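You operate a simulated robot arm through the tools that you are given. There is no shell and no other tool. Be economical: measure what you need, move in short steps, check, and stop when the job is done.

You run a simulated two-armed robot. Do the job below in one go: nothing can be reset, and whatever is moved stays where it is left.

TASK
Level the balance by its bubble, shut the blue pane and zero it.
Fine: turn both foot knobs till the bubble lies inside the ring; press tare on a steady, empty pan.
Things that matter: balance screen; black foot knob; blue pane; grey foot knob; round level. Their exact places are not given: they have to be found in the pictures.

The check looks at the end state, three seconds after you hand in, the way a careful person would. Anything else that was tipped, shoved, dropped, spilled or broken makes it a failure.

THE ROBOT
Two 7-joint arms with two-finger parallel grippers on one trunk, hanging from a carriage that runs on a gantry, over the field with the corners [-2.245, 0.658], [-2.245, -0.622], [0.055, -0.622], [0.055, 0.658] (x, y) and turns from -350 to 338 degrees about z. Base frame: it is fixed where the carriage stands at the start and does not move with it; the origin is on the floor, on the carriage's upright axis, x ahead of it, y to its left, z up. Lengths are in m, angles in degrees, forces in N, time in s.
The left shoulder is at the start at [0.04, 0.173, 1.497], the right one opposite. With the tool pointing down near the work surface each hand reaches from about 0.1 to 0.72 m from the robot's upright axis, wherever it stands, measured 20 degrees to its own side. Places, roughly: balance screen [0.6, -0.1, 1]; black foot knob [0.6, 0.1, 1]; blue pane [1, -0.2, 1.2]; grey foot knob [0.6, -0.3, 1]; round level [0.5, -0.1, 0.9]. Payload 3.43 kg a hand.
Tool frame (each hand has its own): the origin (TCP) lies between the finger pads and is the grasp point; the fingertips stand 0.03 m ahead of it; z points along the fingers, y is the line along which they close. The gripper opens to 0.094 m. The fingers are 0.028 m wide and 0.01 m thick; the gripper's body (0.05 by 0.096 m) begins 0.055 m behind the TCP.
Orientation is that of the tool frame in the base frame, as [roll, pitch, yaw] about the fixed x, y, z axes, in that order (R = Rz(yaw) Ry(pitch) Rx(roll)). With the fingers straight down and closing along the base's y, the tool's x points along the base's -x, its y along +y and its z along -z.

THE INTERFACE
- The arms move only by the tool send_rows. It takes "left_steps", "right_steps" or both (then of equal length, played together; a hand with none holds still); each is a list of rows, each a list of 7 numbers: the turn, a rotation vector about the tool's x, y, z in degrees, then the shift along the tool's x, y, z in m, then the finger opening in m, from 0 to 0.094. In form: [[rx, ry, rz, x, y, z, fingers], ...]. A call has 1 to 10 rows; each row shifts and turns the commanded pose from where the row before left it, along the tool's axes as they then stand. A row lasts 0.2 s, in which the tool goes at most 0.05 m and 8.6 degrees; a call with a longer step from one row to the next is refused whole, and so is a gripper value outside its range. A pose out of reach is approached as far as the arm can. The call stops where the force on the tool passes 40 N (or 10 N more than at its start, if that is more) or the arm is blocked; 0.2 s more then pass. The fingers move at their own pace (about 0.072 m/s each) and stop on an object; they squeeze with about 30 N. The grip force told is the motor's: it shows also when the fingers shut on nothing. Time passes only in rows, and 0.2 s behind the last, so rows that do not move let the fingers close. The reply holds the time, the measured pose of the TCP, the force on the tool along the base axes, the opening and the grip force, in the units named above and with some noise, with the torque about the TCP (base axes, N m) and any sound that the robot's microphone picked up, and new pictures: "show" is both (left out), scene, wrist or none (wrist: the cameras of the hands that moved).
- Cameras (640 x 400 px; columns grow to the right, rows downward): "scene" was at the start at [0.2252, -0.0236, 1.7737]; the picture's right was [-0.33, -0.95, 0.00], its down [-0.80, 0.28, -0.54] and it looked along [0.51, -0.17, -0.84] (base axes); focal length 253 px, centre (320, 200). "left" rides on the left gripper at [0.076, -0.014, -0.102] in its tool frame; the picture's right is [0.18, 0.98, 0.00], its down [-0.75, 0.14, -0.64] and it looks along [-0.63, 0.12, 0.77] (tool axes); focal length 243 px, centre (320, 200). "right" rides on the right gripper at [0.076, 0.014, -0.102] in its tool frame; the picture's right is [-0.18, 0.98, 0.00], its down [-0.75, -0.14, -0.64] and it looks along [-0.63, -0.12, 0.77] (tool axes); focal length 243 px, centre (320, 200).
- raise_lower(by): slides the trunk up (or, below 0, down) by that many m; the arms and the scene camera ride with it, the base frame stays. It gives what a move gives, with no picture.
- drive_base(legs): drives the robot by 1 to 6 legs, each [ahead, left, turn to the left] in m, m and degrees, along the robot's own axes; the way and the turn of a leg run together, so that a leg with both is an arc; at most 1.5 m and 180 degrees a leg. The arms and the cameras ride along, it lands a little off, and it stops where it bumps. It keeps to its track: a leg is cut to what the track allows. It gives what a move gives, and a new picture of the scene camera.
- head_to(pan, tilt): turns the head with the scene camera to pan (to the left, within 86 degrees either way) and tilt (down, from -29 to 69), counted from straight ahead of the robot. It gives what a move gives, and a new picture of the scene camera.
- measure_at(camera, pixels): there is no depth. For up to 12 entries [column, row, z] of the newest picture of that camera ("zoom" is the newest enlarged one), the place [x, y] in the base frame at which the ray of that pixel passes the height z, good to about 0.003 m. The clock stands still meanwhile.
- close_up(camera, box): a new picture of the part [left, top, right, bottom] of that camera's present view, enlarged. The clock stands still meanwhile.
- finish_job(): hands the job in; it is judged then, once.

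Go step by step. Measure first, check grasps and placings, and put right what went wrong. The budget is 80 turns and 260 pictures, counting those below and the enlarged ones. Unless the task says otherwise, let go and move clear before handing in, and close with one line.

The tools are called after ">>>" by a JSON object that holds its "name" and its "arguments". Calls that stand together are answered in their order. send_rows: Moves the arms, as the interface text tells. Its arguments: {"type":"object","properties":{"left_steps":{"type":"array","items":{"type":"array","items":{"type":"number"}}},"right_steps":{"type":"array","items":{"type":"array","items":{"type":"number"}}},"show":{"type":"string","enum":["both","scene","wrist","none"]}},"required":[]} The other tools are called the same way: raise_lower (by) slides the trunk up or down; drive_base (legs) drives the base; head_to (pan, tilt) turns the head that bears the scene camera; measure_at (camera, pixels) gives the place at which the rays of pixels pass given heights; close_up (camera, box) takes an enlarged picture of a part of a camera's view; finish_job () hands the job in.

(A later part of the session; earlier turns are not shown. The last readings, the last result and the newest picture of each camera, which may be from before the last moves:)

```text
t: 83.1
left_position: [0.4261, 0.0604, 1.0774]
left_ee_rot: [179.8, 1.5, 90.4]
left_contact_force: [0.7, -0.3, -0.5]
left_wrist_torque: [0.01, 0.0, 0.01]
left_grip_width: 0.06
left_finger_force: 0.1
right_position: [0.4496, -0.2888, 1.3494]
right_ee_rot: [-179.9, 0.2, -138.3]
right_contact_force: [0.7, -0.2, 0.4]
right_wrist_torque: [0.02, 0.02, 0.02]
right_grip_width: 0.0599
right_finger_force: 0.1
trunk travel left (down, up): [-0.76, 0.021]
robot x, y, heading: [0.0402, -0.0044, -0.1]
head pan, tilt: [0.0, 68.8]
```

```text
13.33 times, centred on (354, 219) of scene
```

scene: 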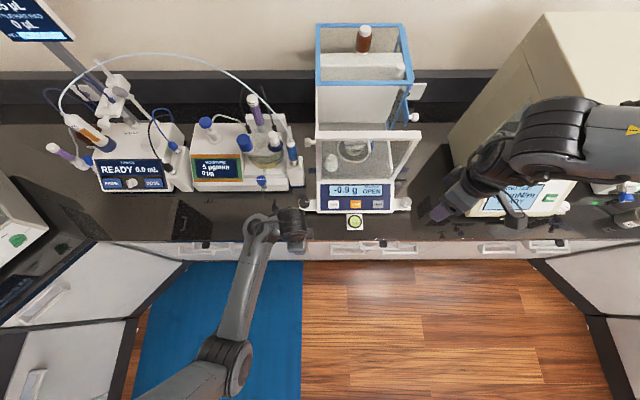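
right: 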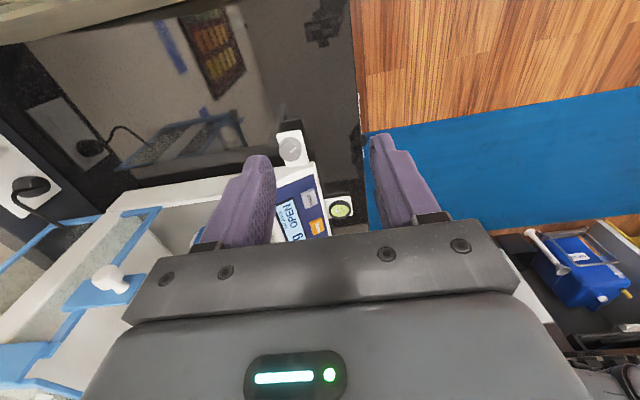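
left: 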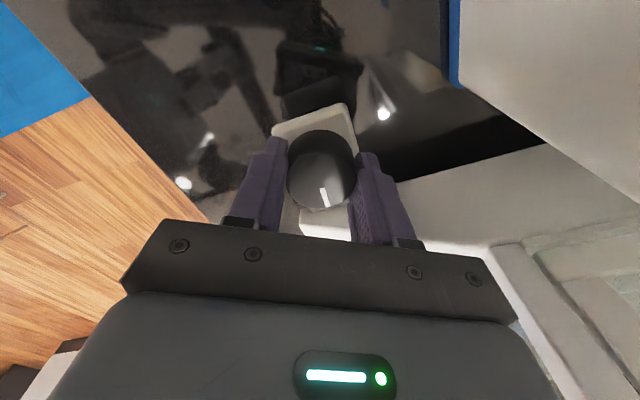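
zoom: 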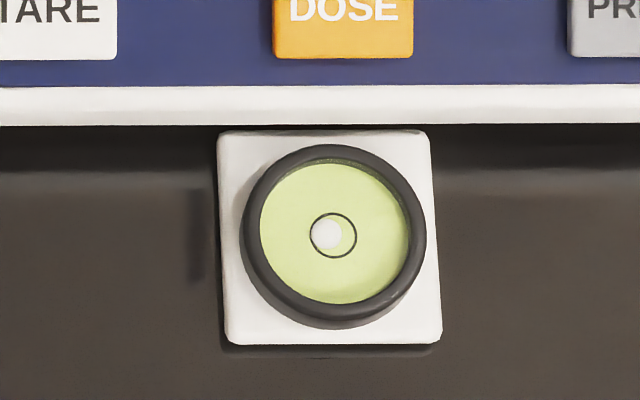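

Levelled: the bubble (326,234) lies within the ring (333,235, r 23). Now the pane: I'll orient the right hand to point forward and down with fingers closing along y, to take the top pane's upright knob near (0.89,−0.245,1.30).

>>> {"name": "send_rows", "arguments": {"right_steps": [[0, 0, 8.3, 0, 0, 0, 0.06], [0, 0, 8.3, 0, 0, 0, 0.06], [0, 0, 8.3, 0, 0, 0, 0.06], [0, 0, 8.3, 0, 0, 0, 0.06], [0, 0, 8.3, 0, 0, 0, 0.06], [0, -8, 0, 0, 0, -0.01, 0.06], [0, -8, 0, 0, 0, -0.01, 0.06], [0, -8, 0, 0, 0, -0.01, 0.06], [0, -8, 0, 0, 0, -0.01, 0.06], [0, -8, 0, 0, 0, -0.01, 0.06]], "show": "none"}}

>>> {"name": "send_rows", "arguments": {"right_steps": [[0, -8, 0, 0, 0, 0, 0.06], [0, -8, 0, 0, 0, 0, 0.06]], "show": "none"}}

>>> {"name": "head_to", "arguments": {"pan": -10, "tilt": 45}}

>>> {"name": "close_up", "arguments": {"camera": "right", "box": [160, 0, 480, 240]}}

```text
t: 85.3
left_position: [0.4262, 0.0614, 1.0786]
left_ee_rot: [179.8, 1.4, 90.4]
left_contact_force: [0.0, 0.6, -0.4]
left_wrist_torque: [-0.08, 0.04, -0.04]
left_grip_width: 0.0601
left_finger_force: 0.0
right_position: [0.4671, -0.3184, 1.4451]
right_ee_rot: [179.9, 36.5, -179.9]
right_contact_force: [0.0, -1.1, -0.2]
right_wrist_torque: [-0.05, 0.02, -0.01]
right_grip_width: 0.0598
right_finger_force: 0.0
right hand out of reach, approached as far as the arm can: row 9, 10
trunk travel left (down, up): [-0.76, 0.021]
robot x, y, heading: [0.039, -0.0041, -0.0]
head pan, tilt: [0.0, 68.8]
```

```text
t: 85.9
left_position: [0.4258, 0.0601, 1.0775]
left_ee_rot: [179.7, 1.5, 90.1]
left_contact_force: [1.0, 0.3, -0.2]
left_wrist_torque: [0.01, -0.01, -0.01]
left_grip_width: 0.06
left_finger_force: 0.1
right_position: [0.4767, -0.3187, 1.4555]
right_ee_rot: [179.9, 44.3, -180.0]
right_contact_force: [0.9, 0.0, 0.0]
right_wrist_torque: [-0.05, -0.01, -0.02]
right_grip_width: 0.06
right_finger_force: 0.0
right hand out of reach, approached as far as the arm can: row 1, 2
trunk travel left (down, up): [-0.76, 0.021]
robot x, y, heading: [0.0392, -0.0036, -0.1]
head pan, tilt: [0.0, 68.8]
```

```text
t: 86.8
left_position: [0.4274, 0.0591, 1.0779]
left_ee_rot: [179.8, 1.5, 90.2]
left_contact_force: [-0.2, -0.6, 0.0]
left_wrist_torque: [-0.02, -0.06, 0.01]
left_grip_width: 0.06
left_finger_force: 0.1
right_position: [0.4768, -0.3207, 1.4561]
right_ee_rot: [179.9, 44.4, -180.0]
right_contact_force: [-0.1, -0.1, 0.1]
right_wrist_torque: [-0.03, -0.01, -0.02]
right_grip_width: 0.0601
right_finger_force: 0.1
trunk travel left (down, up): [-0.76, 0.021]
robot x, y, heading: [0.0401, -0.002, -0.4]
head pan, tilt: [-10.0, 45.0]
```

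scene: 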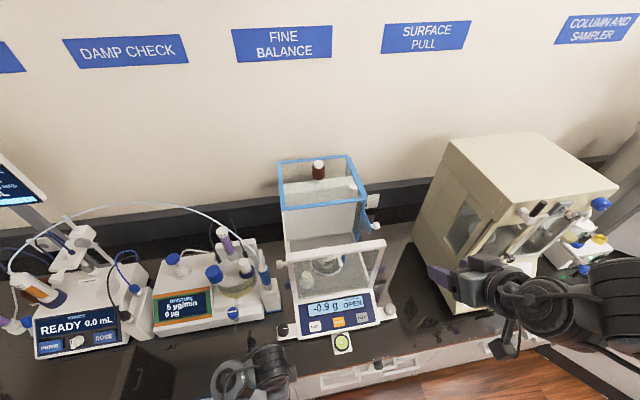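

```text
1.67 times, centred on (320, 120) of right
```

zoom: 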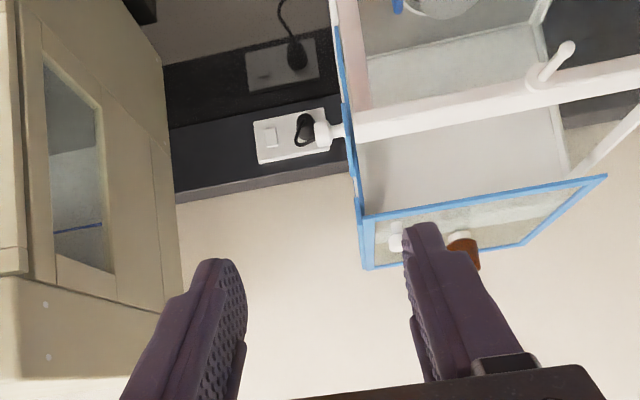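

The pane is still back at the same place. I'll triangulate the top knob from the scene and the right-hand zoom.

>>> {"name": "close_up", "arguments": {"camera": "scene", "box": [270, 145, 400, 245]}}

>>> {"name": "close_up", "arguments": {"camera": "right", "box": [300, 60, 460, 170]}}

```text
4.00 times, centred on (335, 195) of scene
```

zoom: 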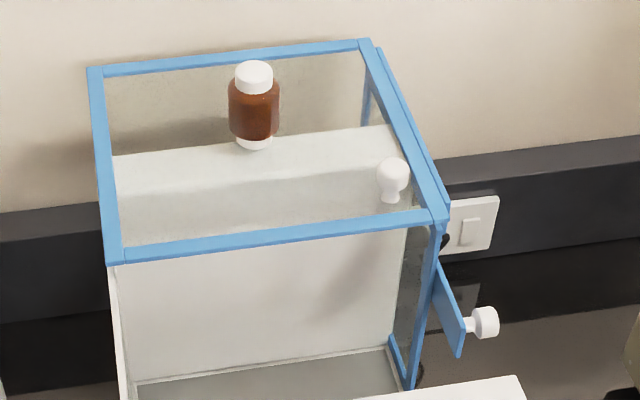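

```text
3.64 times, centred on (380, 115) of right
```

zoom: 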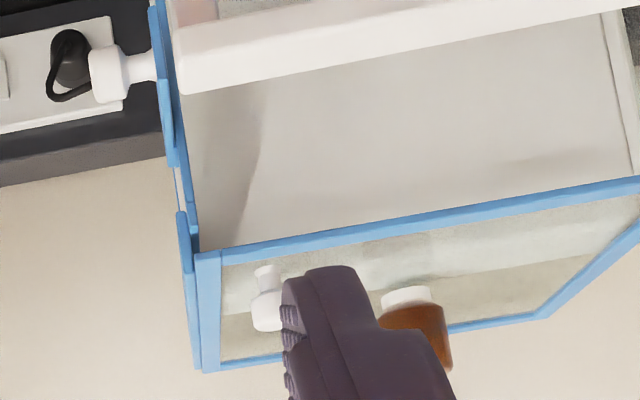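

>>> {"name": "measure_at", "arguments": {"camera": "zoom", "pixels": [[267, 312, 1.28], [267, 312, 1.33], [266, 268, 1.28], [106, 72, 1.15], [106, 72, 1.2], [412, 296, 1.28], [210, 252, 1.28]]}}

>>> {"name": "measure_at", "arguments": {"camera": "scene", "pixels": [[353.3, 188.7, 1.28], [353.3, 188.7, 1.33], [352.5, 195, 1.28], [376.5, 225.5, 1.15], [376.5, 225.5, 1.2], [318.5, 181.5, 1.28], [364, 199, 1.28]]}}

```text
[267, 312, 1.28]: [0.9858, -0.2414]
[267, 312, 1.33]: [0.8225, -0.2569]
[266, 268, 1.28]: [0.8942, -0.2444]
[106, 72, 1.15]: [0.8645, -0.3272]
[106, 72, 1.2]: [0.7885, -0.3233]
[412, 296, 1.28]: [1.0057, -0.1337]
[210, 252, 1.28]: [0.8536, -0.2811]
```

```text
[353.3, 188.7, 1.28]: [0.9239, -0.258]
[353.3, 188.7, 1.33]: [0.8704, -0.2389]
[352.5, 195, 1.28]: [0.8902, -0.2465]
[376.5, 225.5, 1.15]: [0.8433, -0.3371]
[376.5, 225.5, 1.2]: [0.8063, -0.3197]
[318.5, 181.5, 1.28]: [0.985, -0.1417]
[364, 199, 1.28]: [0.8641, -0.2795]
```

Top knob: base (0.893,−0.246,1.28), head centre z≈1.308. I'll lower the trunk 0.08 for reach, tilt the hand to 60° and approach in front of and above the knob.

>>> {"name": "raise_lower", "arguments": {"by": -0.08}}

>>> {"name": "drive_base", "arguments": {"legs": [[0.012, 0, 0]]}}

>>> {"name": "send_rows", "arguments": {"right_steps": [[0, -8, 0, 0, 0, 0, 0.07], [0, -8, 0, 0, 0, 0, 0.07], [0, 0, 0, 0, 0.025, 0.02, 0.07], [0, 0, 0, 0, 0.025, 0.02, 0.07], [0, 0, 0, 0, 0.024, 0.02, 0.07]], "show": "none"}}

```text
t: 88.0
left_position: [0.4267, 0.0599, 0.9982]
left_ee_rot: [179.7, 1.5, 90.3]
left_contact_force: [0.5, 0.3, 0.0]
left_wrist_torque: [-0.01, 0.01, 0.04]
left_grip_width: 0.0597
left_finger_force: 0.0
right_position: [0.4765, -0.3189, 1.3759]
right_ee_rot: [179.8, 44.3, 180.0]
right_contact_force: [0.3, 0.1, 0.7]
right_wrist_torque: [0.02, -0.01, 0.03]
right_grip_width: 0.0601
right_finger_force: 0.0
trunk travel left (down, up): [-0.68, 0.101]
robot x, y, heading: [0.0378, -0.0047, -0.5]
head pan, tilt: [-10.0, 45.0]
```

```text
t: 88.7
left_position: [0.4382, 0.0588, 0.997]
left_ee_rot: [179.7, 1.5, 90.2]
left_contact_force: [0.7, 0.8, -0.2]
left_wrist_torque: [0.0, -0.01, 0.0]
left_grip_width: 0.0601
left_finger_force: 0.0
right_position: [0.4883, -0.3197, 1.3757]
right_ee_rot: [179.8, 44.3, -180.0]
right_contact_force: [0.9, 0.1, 0.8]
right_wrist_torque: [0.02, 0.0, -0.01]
right_grip_width: 0.0599
right_finger_force: 0.1
trunk travel left (down, up): [-0.68, 0.101]
robot x, y, heading: [0.051, -0.0028, -0.4]
head pan, tilt: [-10.0, 45.0]
```

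scene: 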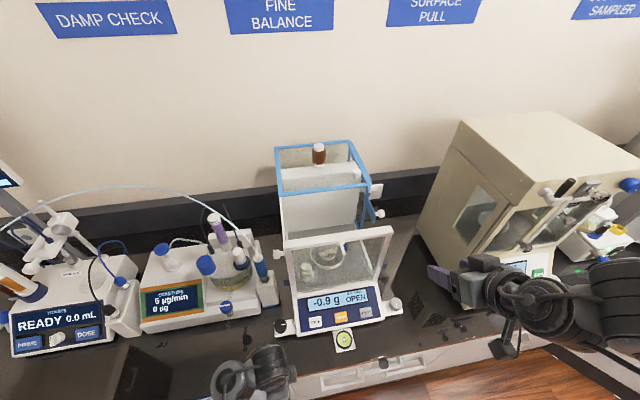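

```text
t: 89.9
left_position: [0.4377, 0.0594, 0.9974]
left_ee_rot: [179.7, 1.5, 90.2]
left_contact_force: [1.2, 0.4, 0.8]
left_wrist_torque: [0.0, 0.01, -0.01]
left_grip_width: 0.0599
left_finger_force: 0.1
right_position: [0.5718, -0.2637, 1.4045]
right_ee_rot: [179.6, 60.4, 179.7]
right_contact_force: [0.5, 0.5, -0.4]
right_wrist_torque: [0.0, -0.01, -0.01]
right_grip_width: 0.0698
right_finger_force: 0.0
right hand out of reach, approached as far as the arm can: row 1, 2
trunk travel left (down, up): [-0.68, 0.101]
robot x, y, heading: [0.0494, -0.0036, -0.5]
head pan, tilt: [-10.0, 45.0]
```

The hand is at (0.572,−0.264,1.40), pitched 60°. Advancing to just in front of and above the knob.

>>> {"name": "send_rows", "arguments": {"right_steps": [[0, 0, 0, -0.0156, 0.003, 0.0425, 0.07], [0, 0, 0, -0.0156, 0.003, 0.0425, 0.07], [0, 0, 0, -0.0156, 0.003, 0.0425, 0.07], [0, 0, 0, -0.0156, 0.003, 0.0425, 0.07], [0, 0, 0, -0.0156, 0.003, 0.0425, 0.07], [0, 0, 0, -0.0156, 0.003, 0.0425, 0.07]], "show": "both"}}

>>> {"name": "close_up", "arguments": {"camera": "scene", "box": [260, 120, 420, 240]}}

>>> {"name": "close_up", "arguments": {"camera": "right", "box": [200, 60, 440, 240]}}

```text
t: 91.3
left_position: [0.4401, 0.0598, 0.9974]
left_ee_rot: [179.8, 1.5, 90.2]
left_contact_force: [-0.6, 0.0, 0.0]
left_wrist_torque: [0.01, 0.0, -0.02]
left_grip_width: 0.06
left_finger_force: 0.0
right_position: [0.8136, -0.2605, 1.3731]
right_ee_rot: [179.6, 60.3, 179.9]
right_contact_force: [0.2, 0.0, 0.7]
right_wrist_torque: [-0.01, -0.02, -0.02]
right_grip_width: 0.0699
right_finger_force: 0.1
right hand out of reach, approached as far as the arm can: row 6
trunk travel left (down, up): [-0.68, 0.101]
robot x, y, heading: [0.0486, -0.0017, -0.3]
head pan, tilt: [-10.0, 45.0]
```

scene: 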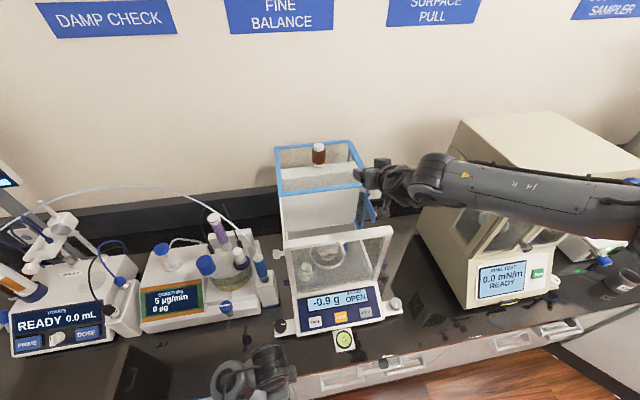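
right: 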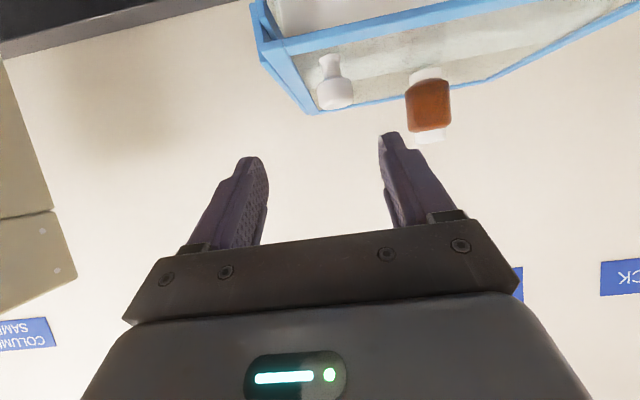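

```text
3.33 times, centred on (340, 180) of scene
```

zoom: 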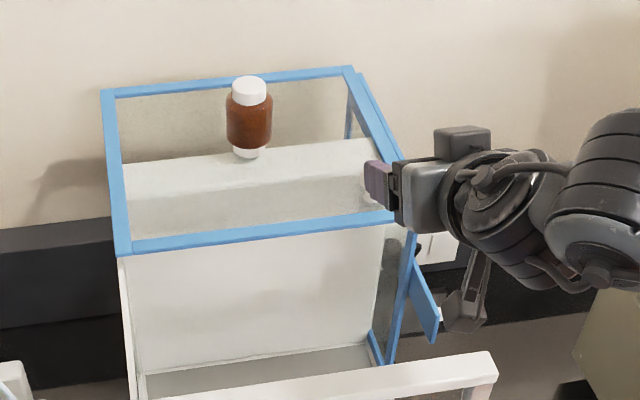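

```text
2.22 times, centred on (320, 150) of right
```

zoom: 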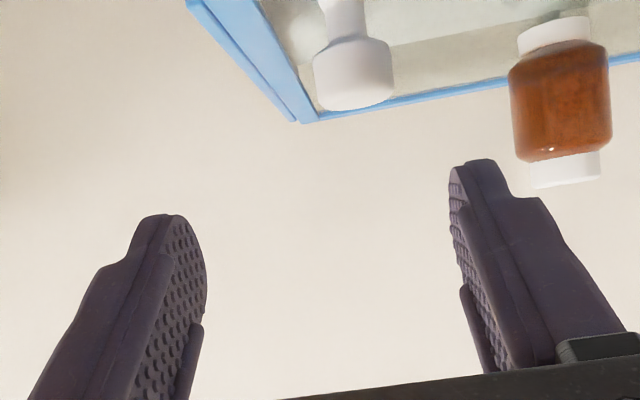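

The right arm stops short at x 0.81. I'll test whether being lower relative to the shoulder lets it reach further forward.

>>> {"name": "send_rows", "arguments": {"right_steps": [[0, 0, 0, 0.026, 0.005, 0.015, 0.07], [0, 0, 0, -0.02, 0.005, 0.035, 0.07]], "show": "none"}}

```text
t: 91.9
left_position: [0.4385, 0.0595, 0.9985]
left_ee_rot: [179.7, 1.4, 90.2]
left_contact_force: [0.2, 0.3, -0.7]
left_wrist_torque: [0.01, -0.03, -0.03]
left_grip_width: 0.0602
left_finger_force: 0.1
right_position: [0.8142, -0.2716, 1.3623]
right_ee_rot: [179.5, 60.3, 179.8]
right_contact_force: [0.9, 1.1, 0.7]
right_wrist_torque: [0.02, -0.03, 0.0]
right_grip_width: 0.0698
right_finger_force: 0.0
right hand out of reach, approached as far as the arm can: row 1, 2
trunk travel left (down, up): [-0.68, 0.101]
robot x, y, heading: [0.0513, -0.0028, -0.2]
head pan, tilt: [-10.0, 45.0]
```

The arm prefers to sit further outward. I'll shift the robot 0.15 m left so the knob lies more to the right arm's own side, then retry.

>>> {"name": "drive_base", "arguments": {"legs": [[0, 0.15, 0]]}}

>>> {"name": "send_rows", "arguments": {"right_steps": [[0, 0, 0, 0, -0.04, 0, 0.07], [0, 0, 0, 0, -0.04, 0, 0.07], [0, 0, 0, 0, -0.04, 0, 0.07], [0, 0, 0, -0.01, -0.005, 0.03, 0.07]], "show": "scene"}}

```text
t: 93.3
left_position: [0.4388, 0.2094, 0.9968]
left_ee_rot: [179.9, 1.4, 90.3]
left_contact_force: [-0.1, 0.7, 0.2]
left_wrist_torque: [0.0, 0.0, 0.0]
left_grip_width: 0.0598
left_finger_force: 0.0
right_position: [0.8171, -0.122, 1.3624]
right_ee_rot: [179.7, 60.3, 179.9]
right_contact_force: [0.2, -0.5, 0.0]
right_wrist_torque: [0.01, 0.02, -0.02]
right_grip_width: 0.0699
right_finger_force: 0.1
trunk travel left (down, up): [-0.68, 0.101]
robot x, y, heading: [0.0503, 0.1479, -0.2]
head pan, tilt: [-10.0, 45.0]
```

scene: 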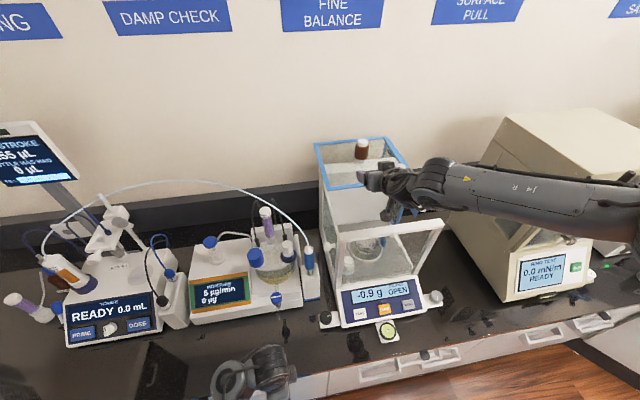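

```text
t: 94.3
left_position: [0.4405, 0.2072, 0.9978]
left_ee_rot: [179.6, 1.5, 90.3]
left_contact_force: [-0.4, -0.9, -0.7]
left_wrist_torque: [-0.04, -0.04, 0.02]
left_grip_width: 0.0599
left_finger_force: 0.0
right_position: [0.8481, -0.2492, 1.3565]
right_ee_rot: [179.7, 60.2, -180.0]
right_contact_force: [0.4, 0.2, -0.2]
right_wrist_torque: [-0.03, 0.01, 0.0]
right_grip_width: 0.0702
right_finger_force: 0.0
trunk travel left (down, up): [-0.68, 0.101]
robot x, y, heading: [0.0522, 0.1448, -0.1]
head pan, tilt: [-10.0, 45.0]
```

scene: 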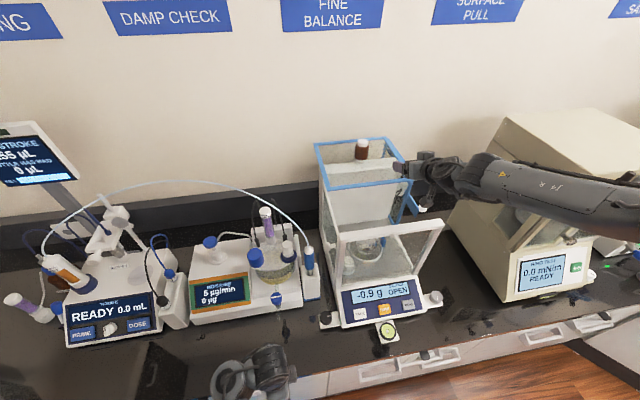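

It reaches now: (0.848,−0.249,1.357). Lowering onto the knob, fingers straddling it in y, then closing.

>>> {"name": "send_rows", "arguments": {"right_steps": [[0, 0, 0, 0.0083, 0.001, 0.0283, 0.06], [0, 0, 0, 0.0083, 0.001, 0.0283, 0.06]], "show": "wrist"}}

>>> {"name": "close_up", "arguments": {"camera": "right", "box": [200, 60, 440, 240]}}

>>> {"name": "close_up", "arguments": {"camera": "scene", "box": [310, 130, 450, 230]}}

```text
t: 94.9
left_position: [0.4394, 0.2076, 0.9973]
left_ee_rot: [179.7, 1.4, 90.4]
left_contact_force: [-0.9, -0.4, 0.2]
left_wrist_torque: [-0.01, 0.0, -0.06]
left_grip_width: 0.0602
left_finger_force: 0.0
right_position: [0.8457, -0.2487, 1.3427]
right_ee_rot: [179.6, 60.3, 179.8]
right_contact_force: [0.1, 0.3, 1.0]
right_wrist_torque: [0.0, 0.04, 0.0]
right_grip_width: 0.06
right_finger_force: 0.0
right hand out of reach, approached as far as the arm can: row 1, 2
trunk travel left (down, up): [-0.68, 0.101]
robot x, y, heading: [0.049, 0.146, -0.3]
head pan, tilt: [-10.0, 45.0]
```

right: 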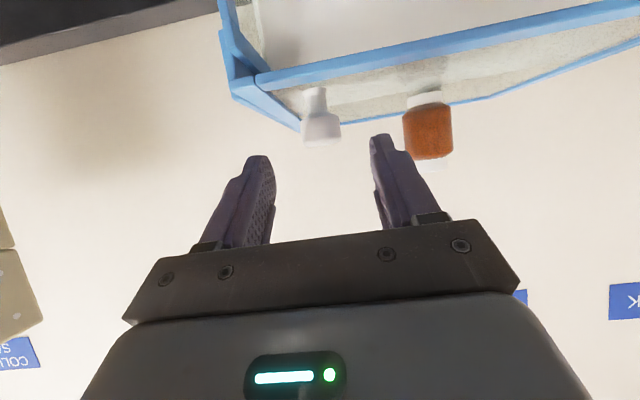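

```text
2.22 times, centred on (320, 150) of right
```

zoom: 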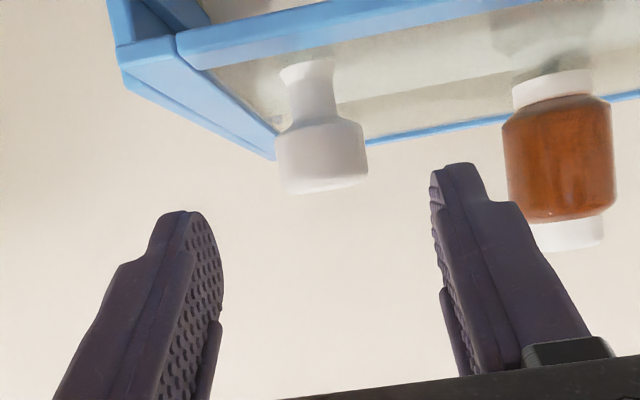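

```text
4.00 times, centred on (380, 180) of scene
```

zoom: 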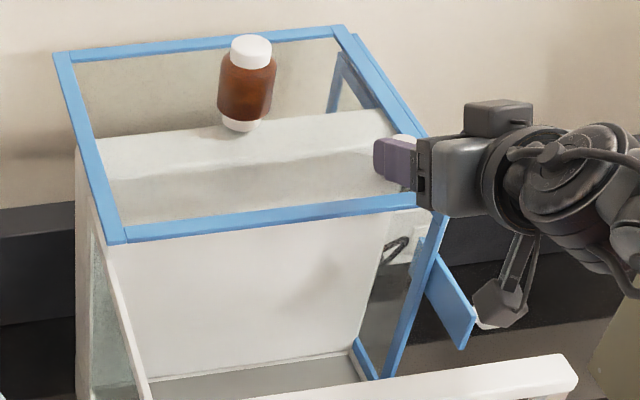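

Aligned but 4 cm short. I'll back off slightly, shift the robot 0.1 m more left, drop the trunk 0.03, pitch 8° flatter and come in again.

>>> {"name": "send_rows", "arguments": {"right_steps": [[0, 0, 0, -0.02, 0, -0.04, 0.06], [0, -8, 0, 0, 0, 0, 0.06]], "show": "none"}}

>>> {"name": "drive_base", "arguments": {"legs": [[0, 0.1, 0]]}}

>>> {"name": "raise_lower", "arguments": {"by": -0.03}}

>>> {"name": "send_rows", "arguments": {"right_steps": [[0, 0, 0, 0, -0.04, 0, 0.06], [0, 0, 0, 0, -0.04, 0, 0.06], [0, 0, 0, 0, -0.018, 0, 0.06]], "show": "wrist"}}

```text
t: 95.5
left_position: [0.4394, 0.2084, 0.9957]
left_ee_rot: [179.8, 1.4, 90.3]
left_contact_force: [0.6, -1.0, -0.2]
left_wrist_torque: [0.0, 0.02, -0.01]
left_grip_width: 0.06
left_finger_force: 0.1
right_position: [0.8203, -0.2485, 1.3806]
right_ee_rot: [179.7, 68.3, 180.0]
right_contact_force: [0.2, 0.3, 1.0]
right_wrist_torque: [0.0, -0.01, -0.01]
right_grip_width: 0.06
right_finger_force: 0.1
trunk travel left (down, up): [-0.68, 0.101]
robot x, y, heading: [0.0541, 0.1464, -0.5]
head pan, tilt: [-10.0, 45.0]
```

```text
t: 96.6
left_position: [0.4408, 0.3051, 0.998]
left_ee_rot: [179.8, 1.4, 90.3]
left_contact_force: [0.3, 0.6, 0.1]
left_wrist_torque: [0.0, -0.02, -0.01]
left_grip_width: 0.06
left_finger_force: 0.1
right_position: [0.8197, -0.1528, 1.38]
right_ee_rot: [179.5, 68.3, 179.7]
right_contact_force: [-0.3, -0.3, 0.1]
right_wrist_torque: [-0.01, -0.02, -0.07]
right_grip_width: 0.0599
right_finger_force: 0.1
trunk travel left (down, up): [-0.68, 0.101]
robot x, y, heading: [0.0493, 0.2437, -0.4]
head pan, tilt: [-10.0, 45.0]
```

scene: 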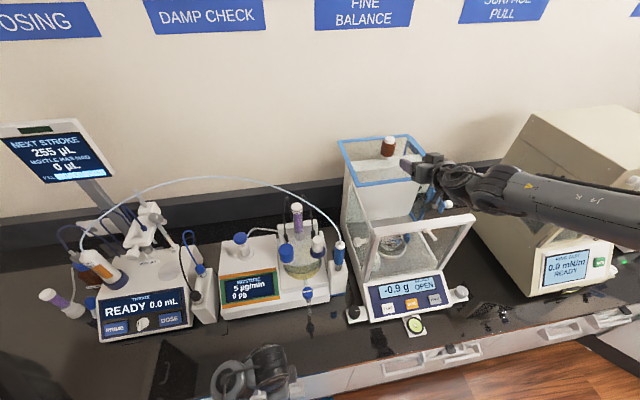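

```text
t: 97.4
left_position: [0.4401, 0.3048, 0.9679]
left_ee_rot: [179.8, 1.6, 90.2]
left_contact_force: [-0.6, -0.1, 0.2]
left_wrist_torque: [0.01, 0.02, 0.0]
left_grip_width: 0.06
left_finger_force: 0.2
right_position: [0.821, -0.1523, 1.3507]
right_ee_rot: [179.7, 68.3, 179.8]
right_contact_force: [0.8, 0.3, 0.2]
right_wrist_torque: [-0.04, 0.04, 0.0]
right_grip_width: 0.06
right_finger_force: 0.0
trunk travel left (down, up): [-0.65, 0.131]
robot x, y, heading: [0.0525, 0.2445, -0.4]
head pan, tilt: [-10.0, 45.0]
```

```text
t: 98.2
left_position: [0.4404, 0.3047, 0.9677]
left_ee_rot: [179.8, 1.5, 90.3]
left_contact_force: [0.0, 0.1, 0.2]
left_wrist_torque: [0.05, 0.02, 0.01]
left_grip_width: 0.06
left_finger_force: 0.1
right_position: [0.8213, -0.2516, 1.3508]
right_ee_rot: [179.6, 68.4, 179.8]
right_contact_force: [-0.5, 0.6, 0.4]
right_wrist_torque: [0.01, 0.0, 0.02]
right_grip_width: 0.0601
right_finger_force: 0.0
trunk travel left (down, up): [-0.65, 0.131]
robot x, y, heading: [0.0544, 0.2455, -0.0]
head pan, tilt: [-10.0, 45.0]
```

right: 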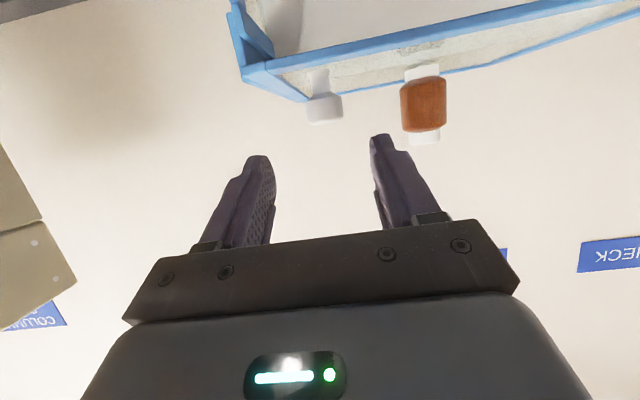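

In line with the knob. Advancing onto it.

>>> {"name": "send_rows", "arguments": {"right_steps": [[0, 0, 0, 0.0057, 0.003, 0.0388, 0.06], [0, 0, 0, 0.0057, 0.002, 0.0388, 0.06]], "show": "wrist"}}

>>> {"name": "close_up", "arguments": {"camera": "right", "box": [200, 60, 440, 240]}}

>>> {"name": "close_up", "arguments": {"camera": "scene", "box": [330, 120, 490, 240]}}

```text
t: 98.8
left_position: [0.4403, 0.3057, 0.9675]
left_ee_rot: [179.7, 1.4, 90.3]
left_contact_force: [-1.0, 0.1, 1.4]
left_wrist_torque: [0.02, 0.01, -0.02]
left_grip_width: 0.06
left_finger_force: 0.0
right_position: [0.8489, -0.2389, 1.3345]
right_ee_rot: [179.6, 68.3, 179.6]
right_contact_force: [0.0, -1.2, 0.1]
right_wrist_torque: [-0.01, -0.01, -0.02]
right_grip_width: 0.0601
right_finger_force: 0.1
right hand out of reach, approached as far as the arm can: row 1, 2
trunk travel left (down, up): [-0.65, 0.131]
robot x, y, heading: [0.0547, 0.2435, -0.1]
head pan, tilt: [-10.0, 45.0]
```

right: 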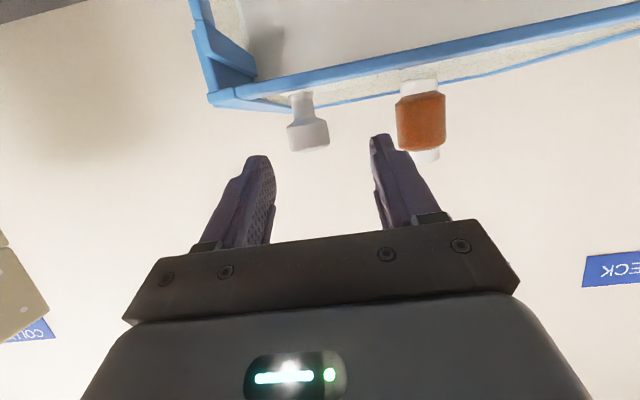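

```text
2.22 times, centred on (320, 150) of right
```

zoom: 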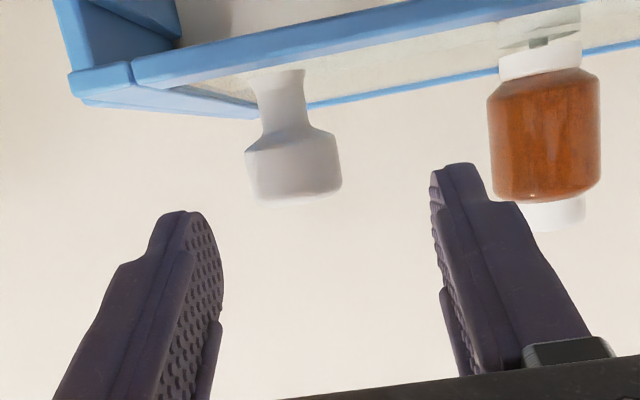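

```text
3.33 times, centred on (410, 180) of scene
```

zoom: 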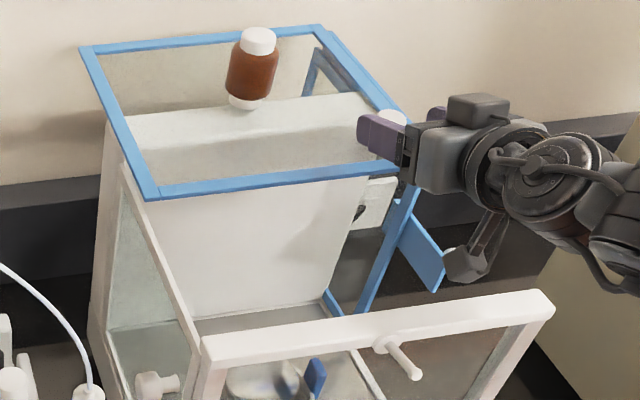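

The arm is near its limit, and pulling straight back would also drag the low-hanging wrist camera over the front bar. Coming in from the front right, with the hand yawed about 35° left, solves both. I'll back off, yaw the hand, and pull the left hand back.

>>> {"name": "send_rows", "arguments": {"right_steps": [[0, 0, 0, -0.01, 0, -0.045, 0.06], [0, 0, 0, -0.01, 0, -0.045, 0.06], [0, 0, 0, 0, 0, -0.045, 0.06], [0, 0, 0, 0, 0, -0.045, 0.06], [-7.2, 0, -2.9, 0, 0, 0, 0.06], [-7.2, 0, -2.9, 0, 0, 0, 0.06], [-7.2, 0, -2.9, 0, 0, 0, 0.06], [-7.2, 0, -2.9, 0, 0, 0, 0.06]], "left_steps": [[0, 0, 0, 0, -0.03, 0, 0.06], [0, 0, 0, 0, -0.03, 0, 0.06], [0, 0, 0, 0, 0, 0, 0.06], [0, 0, 0, 0, 0, 0, 0.06], [0, 0, 0, 0, 0, 0, 0.06], [0, 0, 0, 0, 0, 0, 0.06], [0, 0, 0, 0, 0, 0, 0.06], [0, 0, 0, 0, 0, 0, 0.06]], "show": "none"}}

>>> {"name": "drive_base", "arguments": {"legs": [[0, -0.4, 0]]}}

```text
t: 100.6
left_position: [0.3811, 0.3047, 0.9677]
left_ee_rot: [179.7, 1.5, 90.2]
left_contact_force: [0.6, 1.1, 0.2]
left_wrist_torque: [0.01, 0.01, -0.02]
left_grip_width: 0.0599
left_finger_force: 0.1
right_position: [0.6906, -0.24, 1.4206]
right_ee_rot: [-180.0, 68.4, -148.7]
right_contact_force: [-0.1, -0.4, 0.2]
right_wrist_torque: [0.02, -0.01, 0.0]
right_grip_width: 0.06
right_finger_force: 0.0
trunk travel left (down, up): [-0.65, 0.131]
robot x, y, heading: [0.0481, 0.2454, -0.2]
head pan, tilt: [-10.0, 45.0]
```

```text
t: 102.4
left_position: [0.3797, 0.061, 0.9683]
left_ee_rot: [179.8, 1.5, 90.4]
left_contact_force: [0.4, 0.4, -0.2]
left_wrist_torque: [0.0, 0.03, 0.01]
left_grip_width: 0.06
left_finger_force: 0.0
right_position: [0.6916, -0.471, 1.4213]
right_ee_rot: [178.6, 68.4, -148.4]
right_contact_force: [1.1, 0.8, 0.0]
right_wrist_torque: [0.01, -0.02, -0.01]
right_grip_width: 0.0598
right_finger_force: 0.0
trunk travel left (down, up): [-0.65, 0.131]
robot x, y, heading: [0.0536, -0.0009, 0.1]
head pan, tilt: [-10.0, 45.0]
stopped in leg 1: the force on the tool passed its limit at 88 N (the readings are from after the stop); the commanded pose is now the measured one
```

scene: 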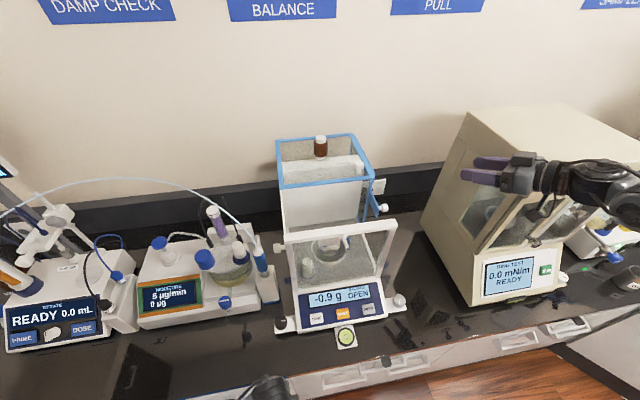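

My sideways drive swung the right hand into the ring tester (88 N). I'll move the hand off to the left and check whether the tester moved.

>>> {"name": "send_rows", "arguments": {"right_steps": [[0, 0, 0, 0, 0.04, 0, 0.06], [0, 0, 0, 0, 0.04, 0, 0.06]], "show": "scene"}}

>>> {"name": "close_up", "arguments": {"camera": "scene", "box": [400, 90, 640, 330]}}

>>> {"name": "measure_at", "arguments": {"camera": "scene", "pixels": [[475, 307, 0.9], [421, 222, 0.9]]}}

```text
t: 103.0
left_position: [0.3797, 0.0612, 0.9679]
left_ee_rot: [179.7, 1.6, 90.6]
left_contact_force: [-0.1, 0.0, 0.2]
left_wrist_torque: [0.01, -0.01, 0.0]
left_grip_width: 0.0599
left_finger_force: 0.2
right_position: [0.6462, -0.4005, 1.4189]
right_ee_rot: [178.7, 68.4, -148.4]
right_contact_force: [0.4, 0.7, -0.3]
right_wrist_torque: [0.01, 0.03, 0.02]
right_grip_width: 0.0599
right_finger_force: 0.1
trunk travel left (down, up): [-0.65, 0.131]
robot x, y, heading: [0.0521, 0.0033, 0.2]
head pan, tilt: [-10.0, 45.0]
```

scene: 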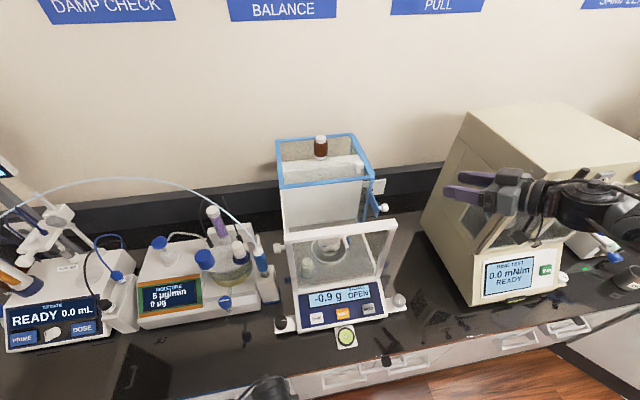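

```text
1.67 times, centred on (520, 210) of scene
```

zoom: 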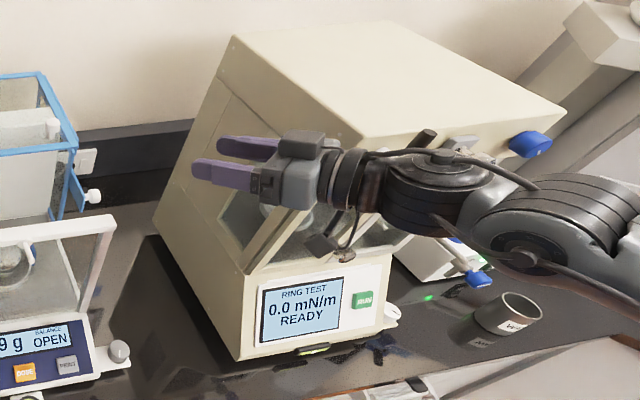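

```text
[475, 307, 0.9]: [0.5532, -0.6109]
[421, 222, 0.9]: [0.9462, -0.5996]
```

I'll calibrate against the grey knob in this same picture to tell real tester motion from measuring error.

>>> {"name": "measure_at", "arguments": {"camera": "scene", "pixels": [[399.5, 299, 0.955], [474, 307, 0.9], [397, 223, 1.277]]}}

>>> {"name": "close_up", "arguments": {"camera": "scene", "box": [370, 260, 530, 330]}}

```text
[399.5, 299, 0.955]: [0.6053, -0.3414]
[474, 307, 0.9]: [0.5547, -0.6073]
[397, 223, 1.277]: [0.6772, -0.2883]
```

```text
4.00 times, centred on (450, 295) of scene
```

zoom: 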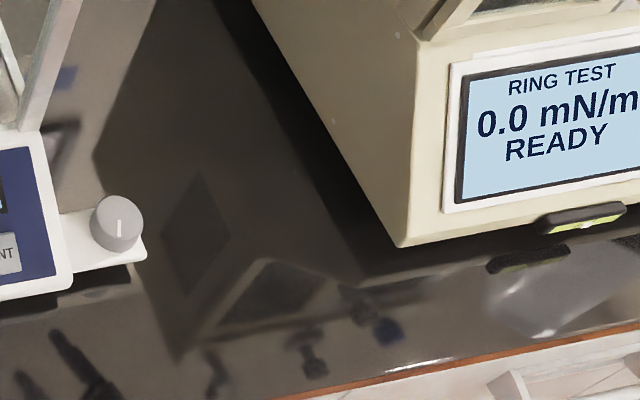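

The tester corner reads within about 5 mm of before, so it stayed put. Now I'll yaw the hand to about 43° left, pitch 58°, and approach the knob from the front right.

>>> {"name": "send_rows", "arguments": {"right_steps": [[-5.6, 5, -2.2, 0, 0.01, 0, 0.06], [-5.6, 5, -2.2, 0, 0, 0, 0.06], [0, 0, 0, -0.0126, -0.0117, 0.0424, 0.06], [0, 0, 0, -0.0126, -0.0117, 0.0424, 0.06], [0, 0, 0, -0.0126, -0.0117, 0.0424, 0.06], [0, 0, 0, -0.0126, -0.0117, 0.0424, 0.06], [0, 0, 0, -0.0126, -0.0117, 0.0424, 0.06]], "show": "both"}}

```text
t: 104.6
left_position: [0.3798, 0.0608, 0.9675]
left_ee_rot: [179.7, 1.6, 90.5]
left_contact_force: [0.2, 0.2, -0.3]
left_wrist_torque: [0.0, 0.01, 0.01]
left_grip_width: 0.0598
left_finger_force: 0.1
right_position: [0.8201, -0.2861, 1.3677]
right_ee_rot: [177.1, 58.5, -137.8]
right_contact_force: [-0.4, 0.4, 0.2]
right_wrist_torque: [-0.03, -0.03, -0.03]
right_grip_width: 0.0601
right_finger_force: 0.0
right hand out of reach, approached as far as the arm can: row 7
trunk travel left (down, up): [-0.65, 0.131]
robot x, y, heading: [0.0523, -0.002, -0.2]
head pan, tilt: [-10.0, 45.0]
```

scene: 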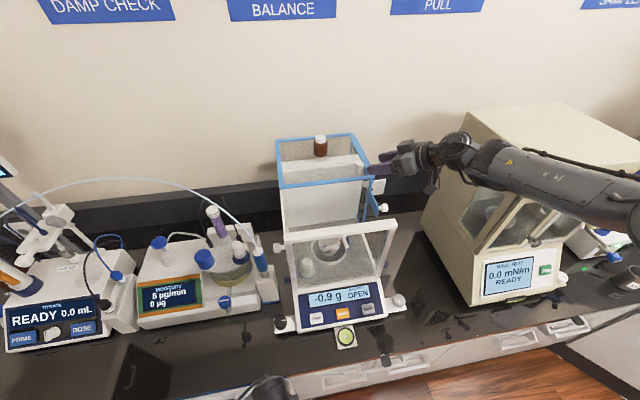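
right: 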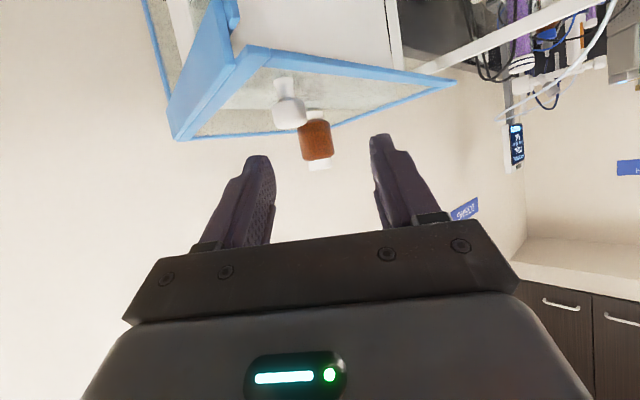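

The wrist radius tops out at about 0.65 m. Turning the robot left about 35° brings the right shoulder roughly 9 cm forward. I'll retract the hand above the panel, straighten it, then turn.

>>> {"name": "send_rows", "arguments": {"right_steps": [[0, 0, 0, -0.034, 0, -0.021, 0.06], [0, 0, 0, 0.0155, 0.0273, -0.0248, 0.06], [0, 0, 0, 0.0155, 0.0273, -0.0248, 0.06], [0, 0, 0, 0.0155, 0.0273, -0.0248, 0.06], [0, 0, 0, 0.0155, 0.0273, -0.0248, 0.06], [0, 0, 0, 0.0155, 0.0273, -0.0248, 0.06], [6.1, 0, 3.8, 0, 0, 0, 0.06], [6.1, 0, 3.8, 0, 0, 0, 0.06], [6.1, 0, 3.8, 0, 0, 0, 0.06], [6.1, 0, 3.8, 0, 0, 0, 0.06]], "show": "none"}}

>>> {"name": "drive_base", "arguments": {"legs": [[0, 0, 18]]}}

```text
t: 106.8
left_position: [0.3802, 0.0618, 0.9694]
left_ee_rot: [179.7, 1.6, 90.4]
left_contact_force: [-0.1, 0.6, 0.4]
left_wrist_torque: [0.0, 0.02, 0.01]
left_grip_width: 0.0601
left_finger_force: 0.1
right_position: [0.6191, -0.2925, 1.4128]
right_ee_rot: [177.0, 57.8, -166.6]
right_contact_force: [-0.4, 0.3, -1.0]
right_wrist_torque: [-0.01, 0.03, 0.03]
right_grip_width: 0.06
right_finger_force: 0.0
trunk travel left (down, up): [-0.65, 0.131]
robot x, y, heading: [0.0486, -0.0006, -0.1]
head pan, tilt: [-10.0, 45.0]
```

```text
t: 108.2
left_position: [0.3455, 0.1595, 0.9677]
left_ee_rot: [179.7, 1.6, 108.6]
left_contact_force: [0.4, -0.3, -0.3]
left_wrist_torque: [-0.01, 0.01, 0.01]
left_grip_width: 0.0598
left_finger_force: 0.0
right_position: [0.6814, -0.1024, 1.4127]
right_ee_rot: [177.0, 57.8, -148.4]
right_contact_force: [-0.4, 0.1, 0.2]
right_wrist_torque: [0.0, 0.01, 0.01]
right_grip_width: 0.06
right_finger_force: 0.1
trunk travel left (down, up): [-0.65, 0.131]
robot x, y, heading: [0.0507, -0.0021, 18.1]
head pan, tilt: [-10.0, 45.0]
```

scene: 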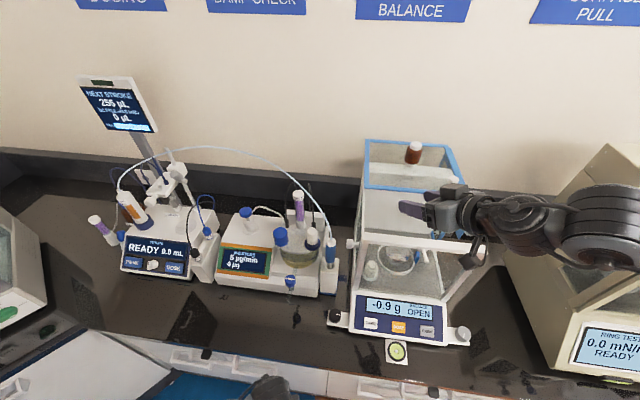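

Heading is 18°. Before turning further I'll bring the hand 0.12 m right and rotate its heading back, keeping it clear of the pen hose; then turn another 15°.

>>> {"name": "send_rows", "arguments": {"right_steps": [[0, 0, 0, 0.011, -0.034, -0.018, 0.06], [0, 0, 0, 0.011, -0.034, -0.018, 0.06], [0, 0, 0, 0.011, -0.034, -0.018, 0.06], [6.1, 0, 3.8, 0, 0, 0, 0.06], [6.1, 0, 3.8, 0, 0, 0, 0.06], [6.1, 0, 3.8, 0, 0, 0, 0.06], [6.1, 0, 3.8, 0, 0, 0, 0.06]], "show": "none"}}

>>> {"name": "drive_base", "arguments": {"legs": [[0, 0, 15]]}}

```text
t: 109.8
left_position: [0.3447, 0.1597, 0.9677]
left_ee_rot: [179.8, 1.6, 108.5]
left_contact_force: [0.6, 0.3, 0.5]
left_wrist_torque: [0.01, -0.04, -0.01]
left_grip_width: 0.0598
left_finger_force: 0.0
right_position: [0.6871, -0.2211, 1.4102]
right_ee_rot: [177.5, 57.0, -176.7]
right_contact_force: [-0.5, 0.6, 0.8]
right_wrist_torque: [0.0, -0.01, 0.04]
right_grip_width: 0.06
right_finger_force: 0.2
trunk travel left (down, up): [-0.65, 0.131]
robot x, y, heading: [0.0486, -0.0017, 18.1]
head pan, tilt: [-10.0, 45.0]
```

```text
t: 111.1
left_position: [0.2934, 0.2297, 0.9688]
left_ee_rot: [179.6, 1.7, 123.4]
left_contact_force: [0.5, -0.6, 0.7]
left_wrist_torque: [-0.02, 0.0, 0.01]
left_grip_width: 0.0598
left_finger_force: 0.1
right_position: [0.7208, -0.0518, 1.4096]
right_ee_rot: [177.6, 57.1, -161.8]
right_contact_force: [0.6, 0.5, -0.2]
right_wrist_torque: [0.0, 0.01, 0.01]
right_grip_width: 0.0602
right_finger_force: 0.0
trunk travel left (down, up): [-0.65, 0.131]
robot x, y, heading: [0.0528, -0.0004, 33.0]
head pan, tilt: [-10.0, 45.0]
```

scene: 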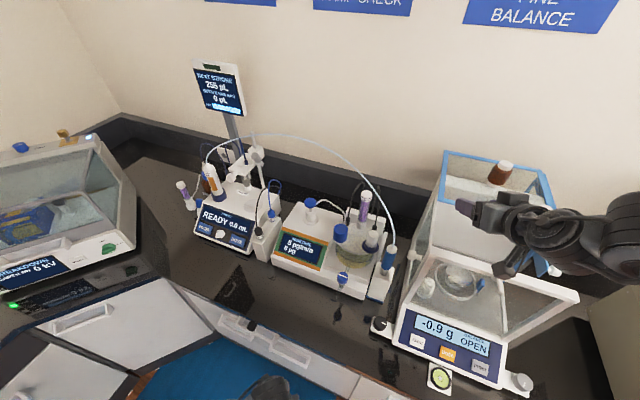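

Heading is 33° and the shoulder is further forward. I'll move the hand laterally to the knob's line and turn the head to watch.

>>> {"name": "send_rows", "arguments": {"right_steps": [[0, 0, 0, 0.007, -0.038, -0.0104, 0.06], [0, 0, 0, 0.007, -0.038, -0.0104, 0.06], [0, 0, 0, 0.007, -0.038, -0.0104, 0.06], [0, 0, 0, 0.007, -0.038, -0.0104, 0.06], [0, 0, 0, 0.007, -0.038, -0.0104, 0.06], [0, 0, 0, -0.012, 0, 0.035, 0.06], [0, 0, 0, -0.012, 0, 0.035, 0.06]], "show": "wrist"}}

>>> {"name": "head_to", "arguments": {"pan": -45, "tilt": 42}}

```text
t: 112.7
left_position: [0.2943, 0.2298, 0.9689]
left_ee_rot: [179.8, 1.6, 123.4]
left_contact_force: [-0.3, 0.2, 0.7]
left_wrist_torque: [-0.01, 0.0, -0.02]
left_grip_width: 0.0601
left_finger_force: 0.0
right_position: [0.7961, -0.2255, 1.3864]
right_ee_rot: [177.8, 57.1, -161.7]
right_contact_force: [0.1, 0.2, -0.2]
right_wrist_torque: [-0.04, 0.03, 0.06]
right_grip_width: 0.0598
right_finger_force: 0.0
trunk travel left (down, up): [-0.65, 0.131]
robot x, y, heading: [0.0506, -0.0035, 33.0]
head pan, tilt: [-10.0, 45.0]
```

right: 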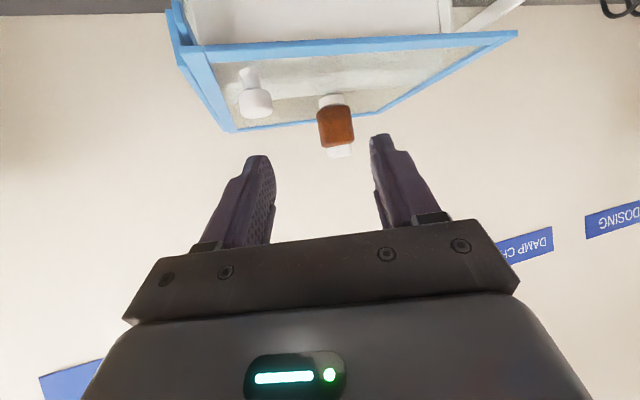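

```text
t: 113.7
left_position: [0.2928, 0.2306, 0.9689]
left_ee_rot: [179.7, 1.6, 123.4]
left_contact_force: [0.1, -0.8, 0.0]
left_wrist_torque: [0.03, -0.03, 0.01]
left_grip_width: 0.0598
left_finger_force: 0.0
right_position: [0.7949, -0.227, 1.3839]
right_ee_rot: [177.6, 57.0, -161.9]
right_contact_force: [-0.6, -0.3, 0.5]
right_wrist_torque: [0.02, -0.01, -0.03]
right_grip_width: 0.06
right_finger_force: 0.0
trunk travel left (down, up): [-0.65, 0.131]
robot x, y, heading: [0.0501, -0.0032, 32.9]
head pan, tilt: [-45.0, 42.0]
```

scene: 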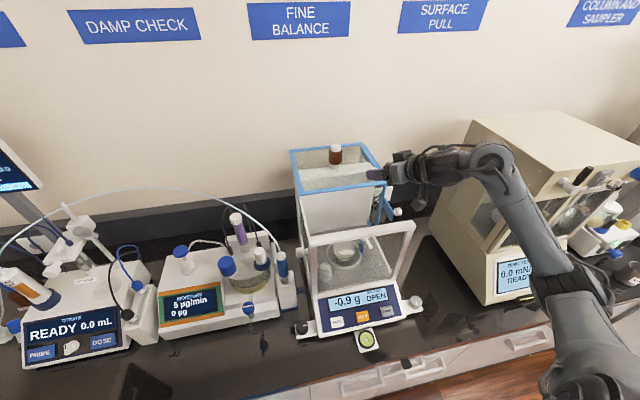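

The arm reaches freely now. Moving to the pre-grasp in line with the knob.

>>> {"name": "send_rows", "arguments": {"right_steps": [[0, 0, 0, 0.003, -0.0242, 0.027, 0.06], [0, 0, 0, 0.003, -0.0242, 0.027, 0.06]], "show": "wrist"}}

>>> {"name": "close_up", "arguments": {"camera": "right", "box": [200, 60, 440, 240]}}

>>> {"name": "close_up", "arguments": {"camera": "scene", "box": [290, 130, 450, 240]}}

```text
t: 114.3
left_position: [0.2943, 0.2296, 0.9679]
left_ee_rot: [179.6, 1.6, 123.4]
left_contact_force: [0.0, 0.0, 0.1]
left_wrist_torque: [0.0, -0.03, -0.01]
left_grip_width: 0.0602
left_finger_force: 0.1
right_position: [0.8518, -0.2559, 1.3512]
right_ee_rot: [177.7, 57.0, -161.7]
right_contact_force: [-1.1, -0.4, -0.3]
right_wrist_torque: [0.02, 0.0, 0.07]
right_grip_width: 0.06
right_finger_force: 0.1
trunk travel left (down, up): [-0.65, 0.131]
robot x, y, heading: [0.0537, -0.0029, 33.1]
head pan, tilt: [-45.0, 42.0]
```

right: 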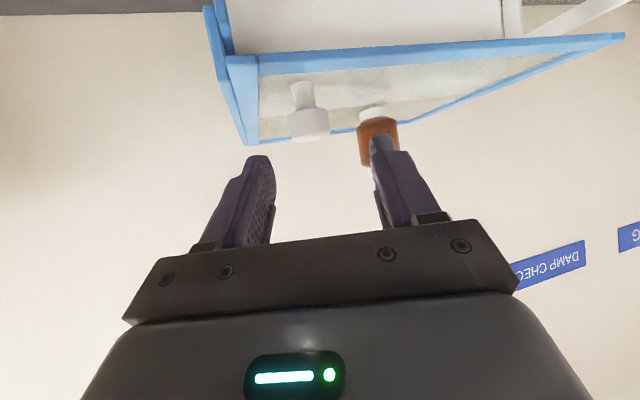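

```text
2.22 times, centred on (320, 150) of right
```

zoom: 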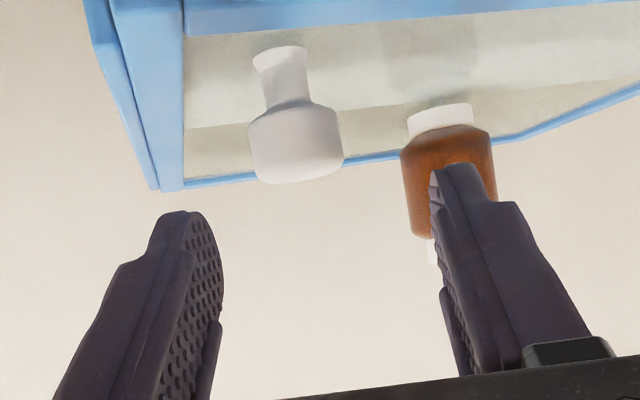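

```text
3.64 times, centred on (370, 185) of scene
```

zoom: 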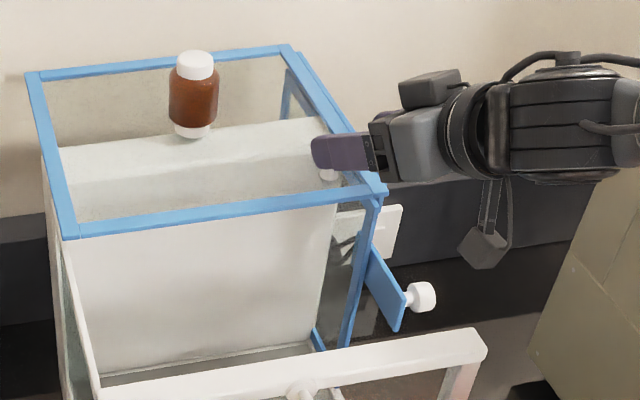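

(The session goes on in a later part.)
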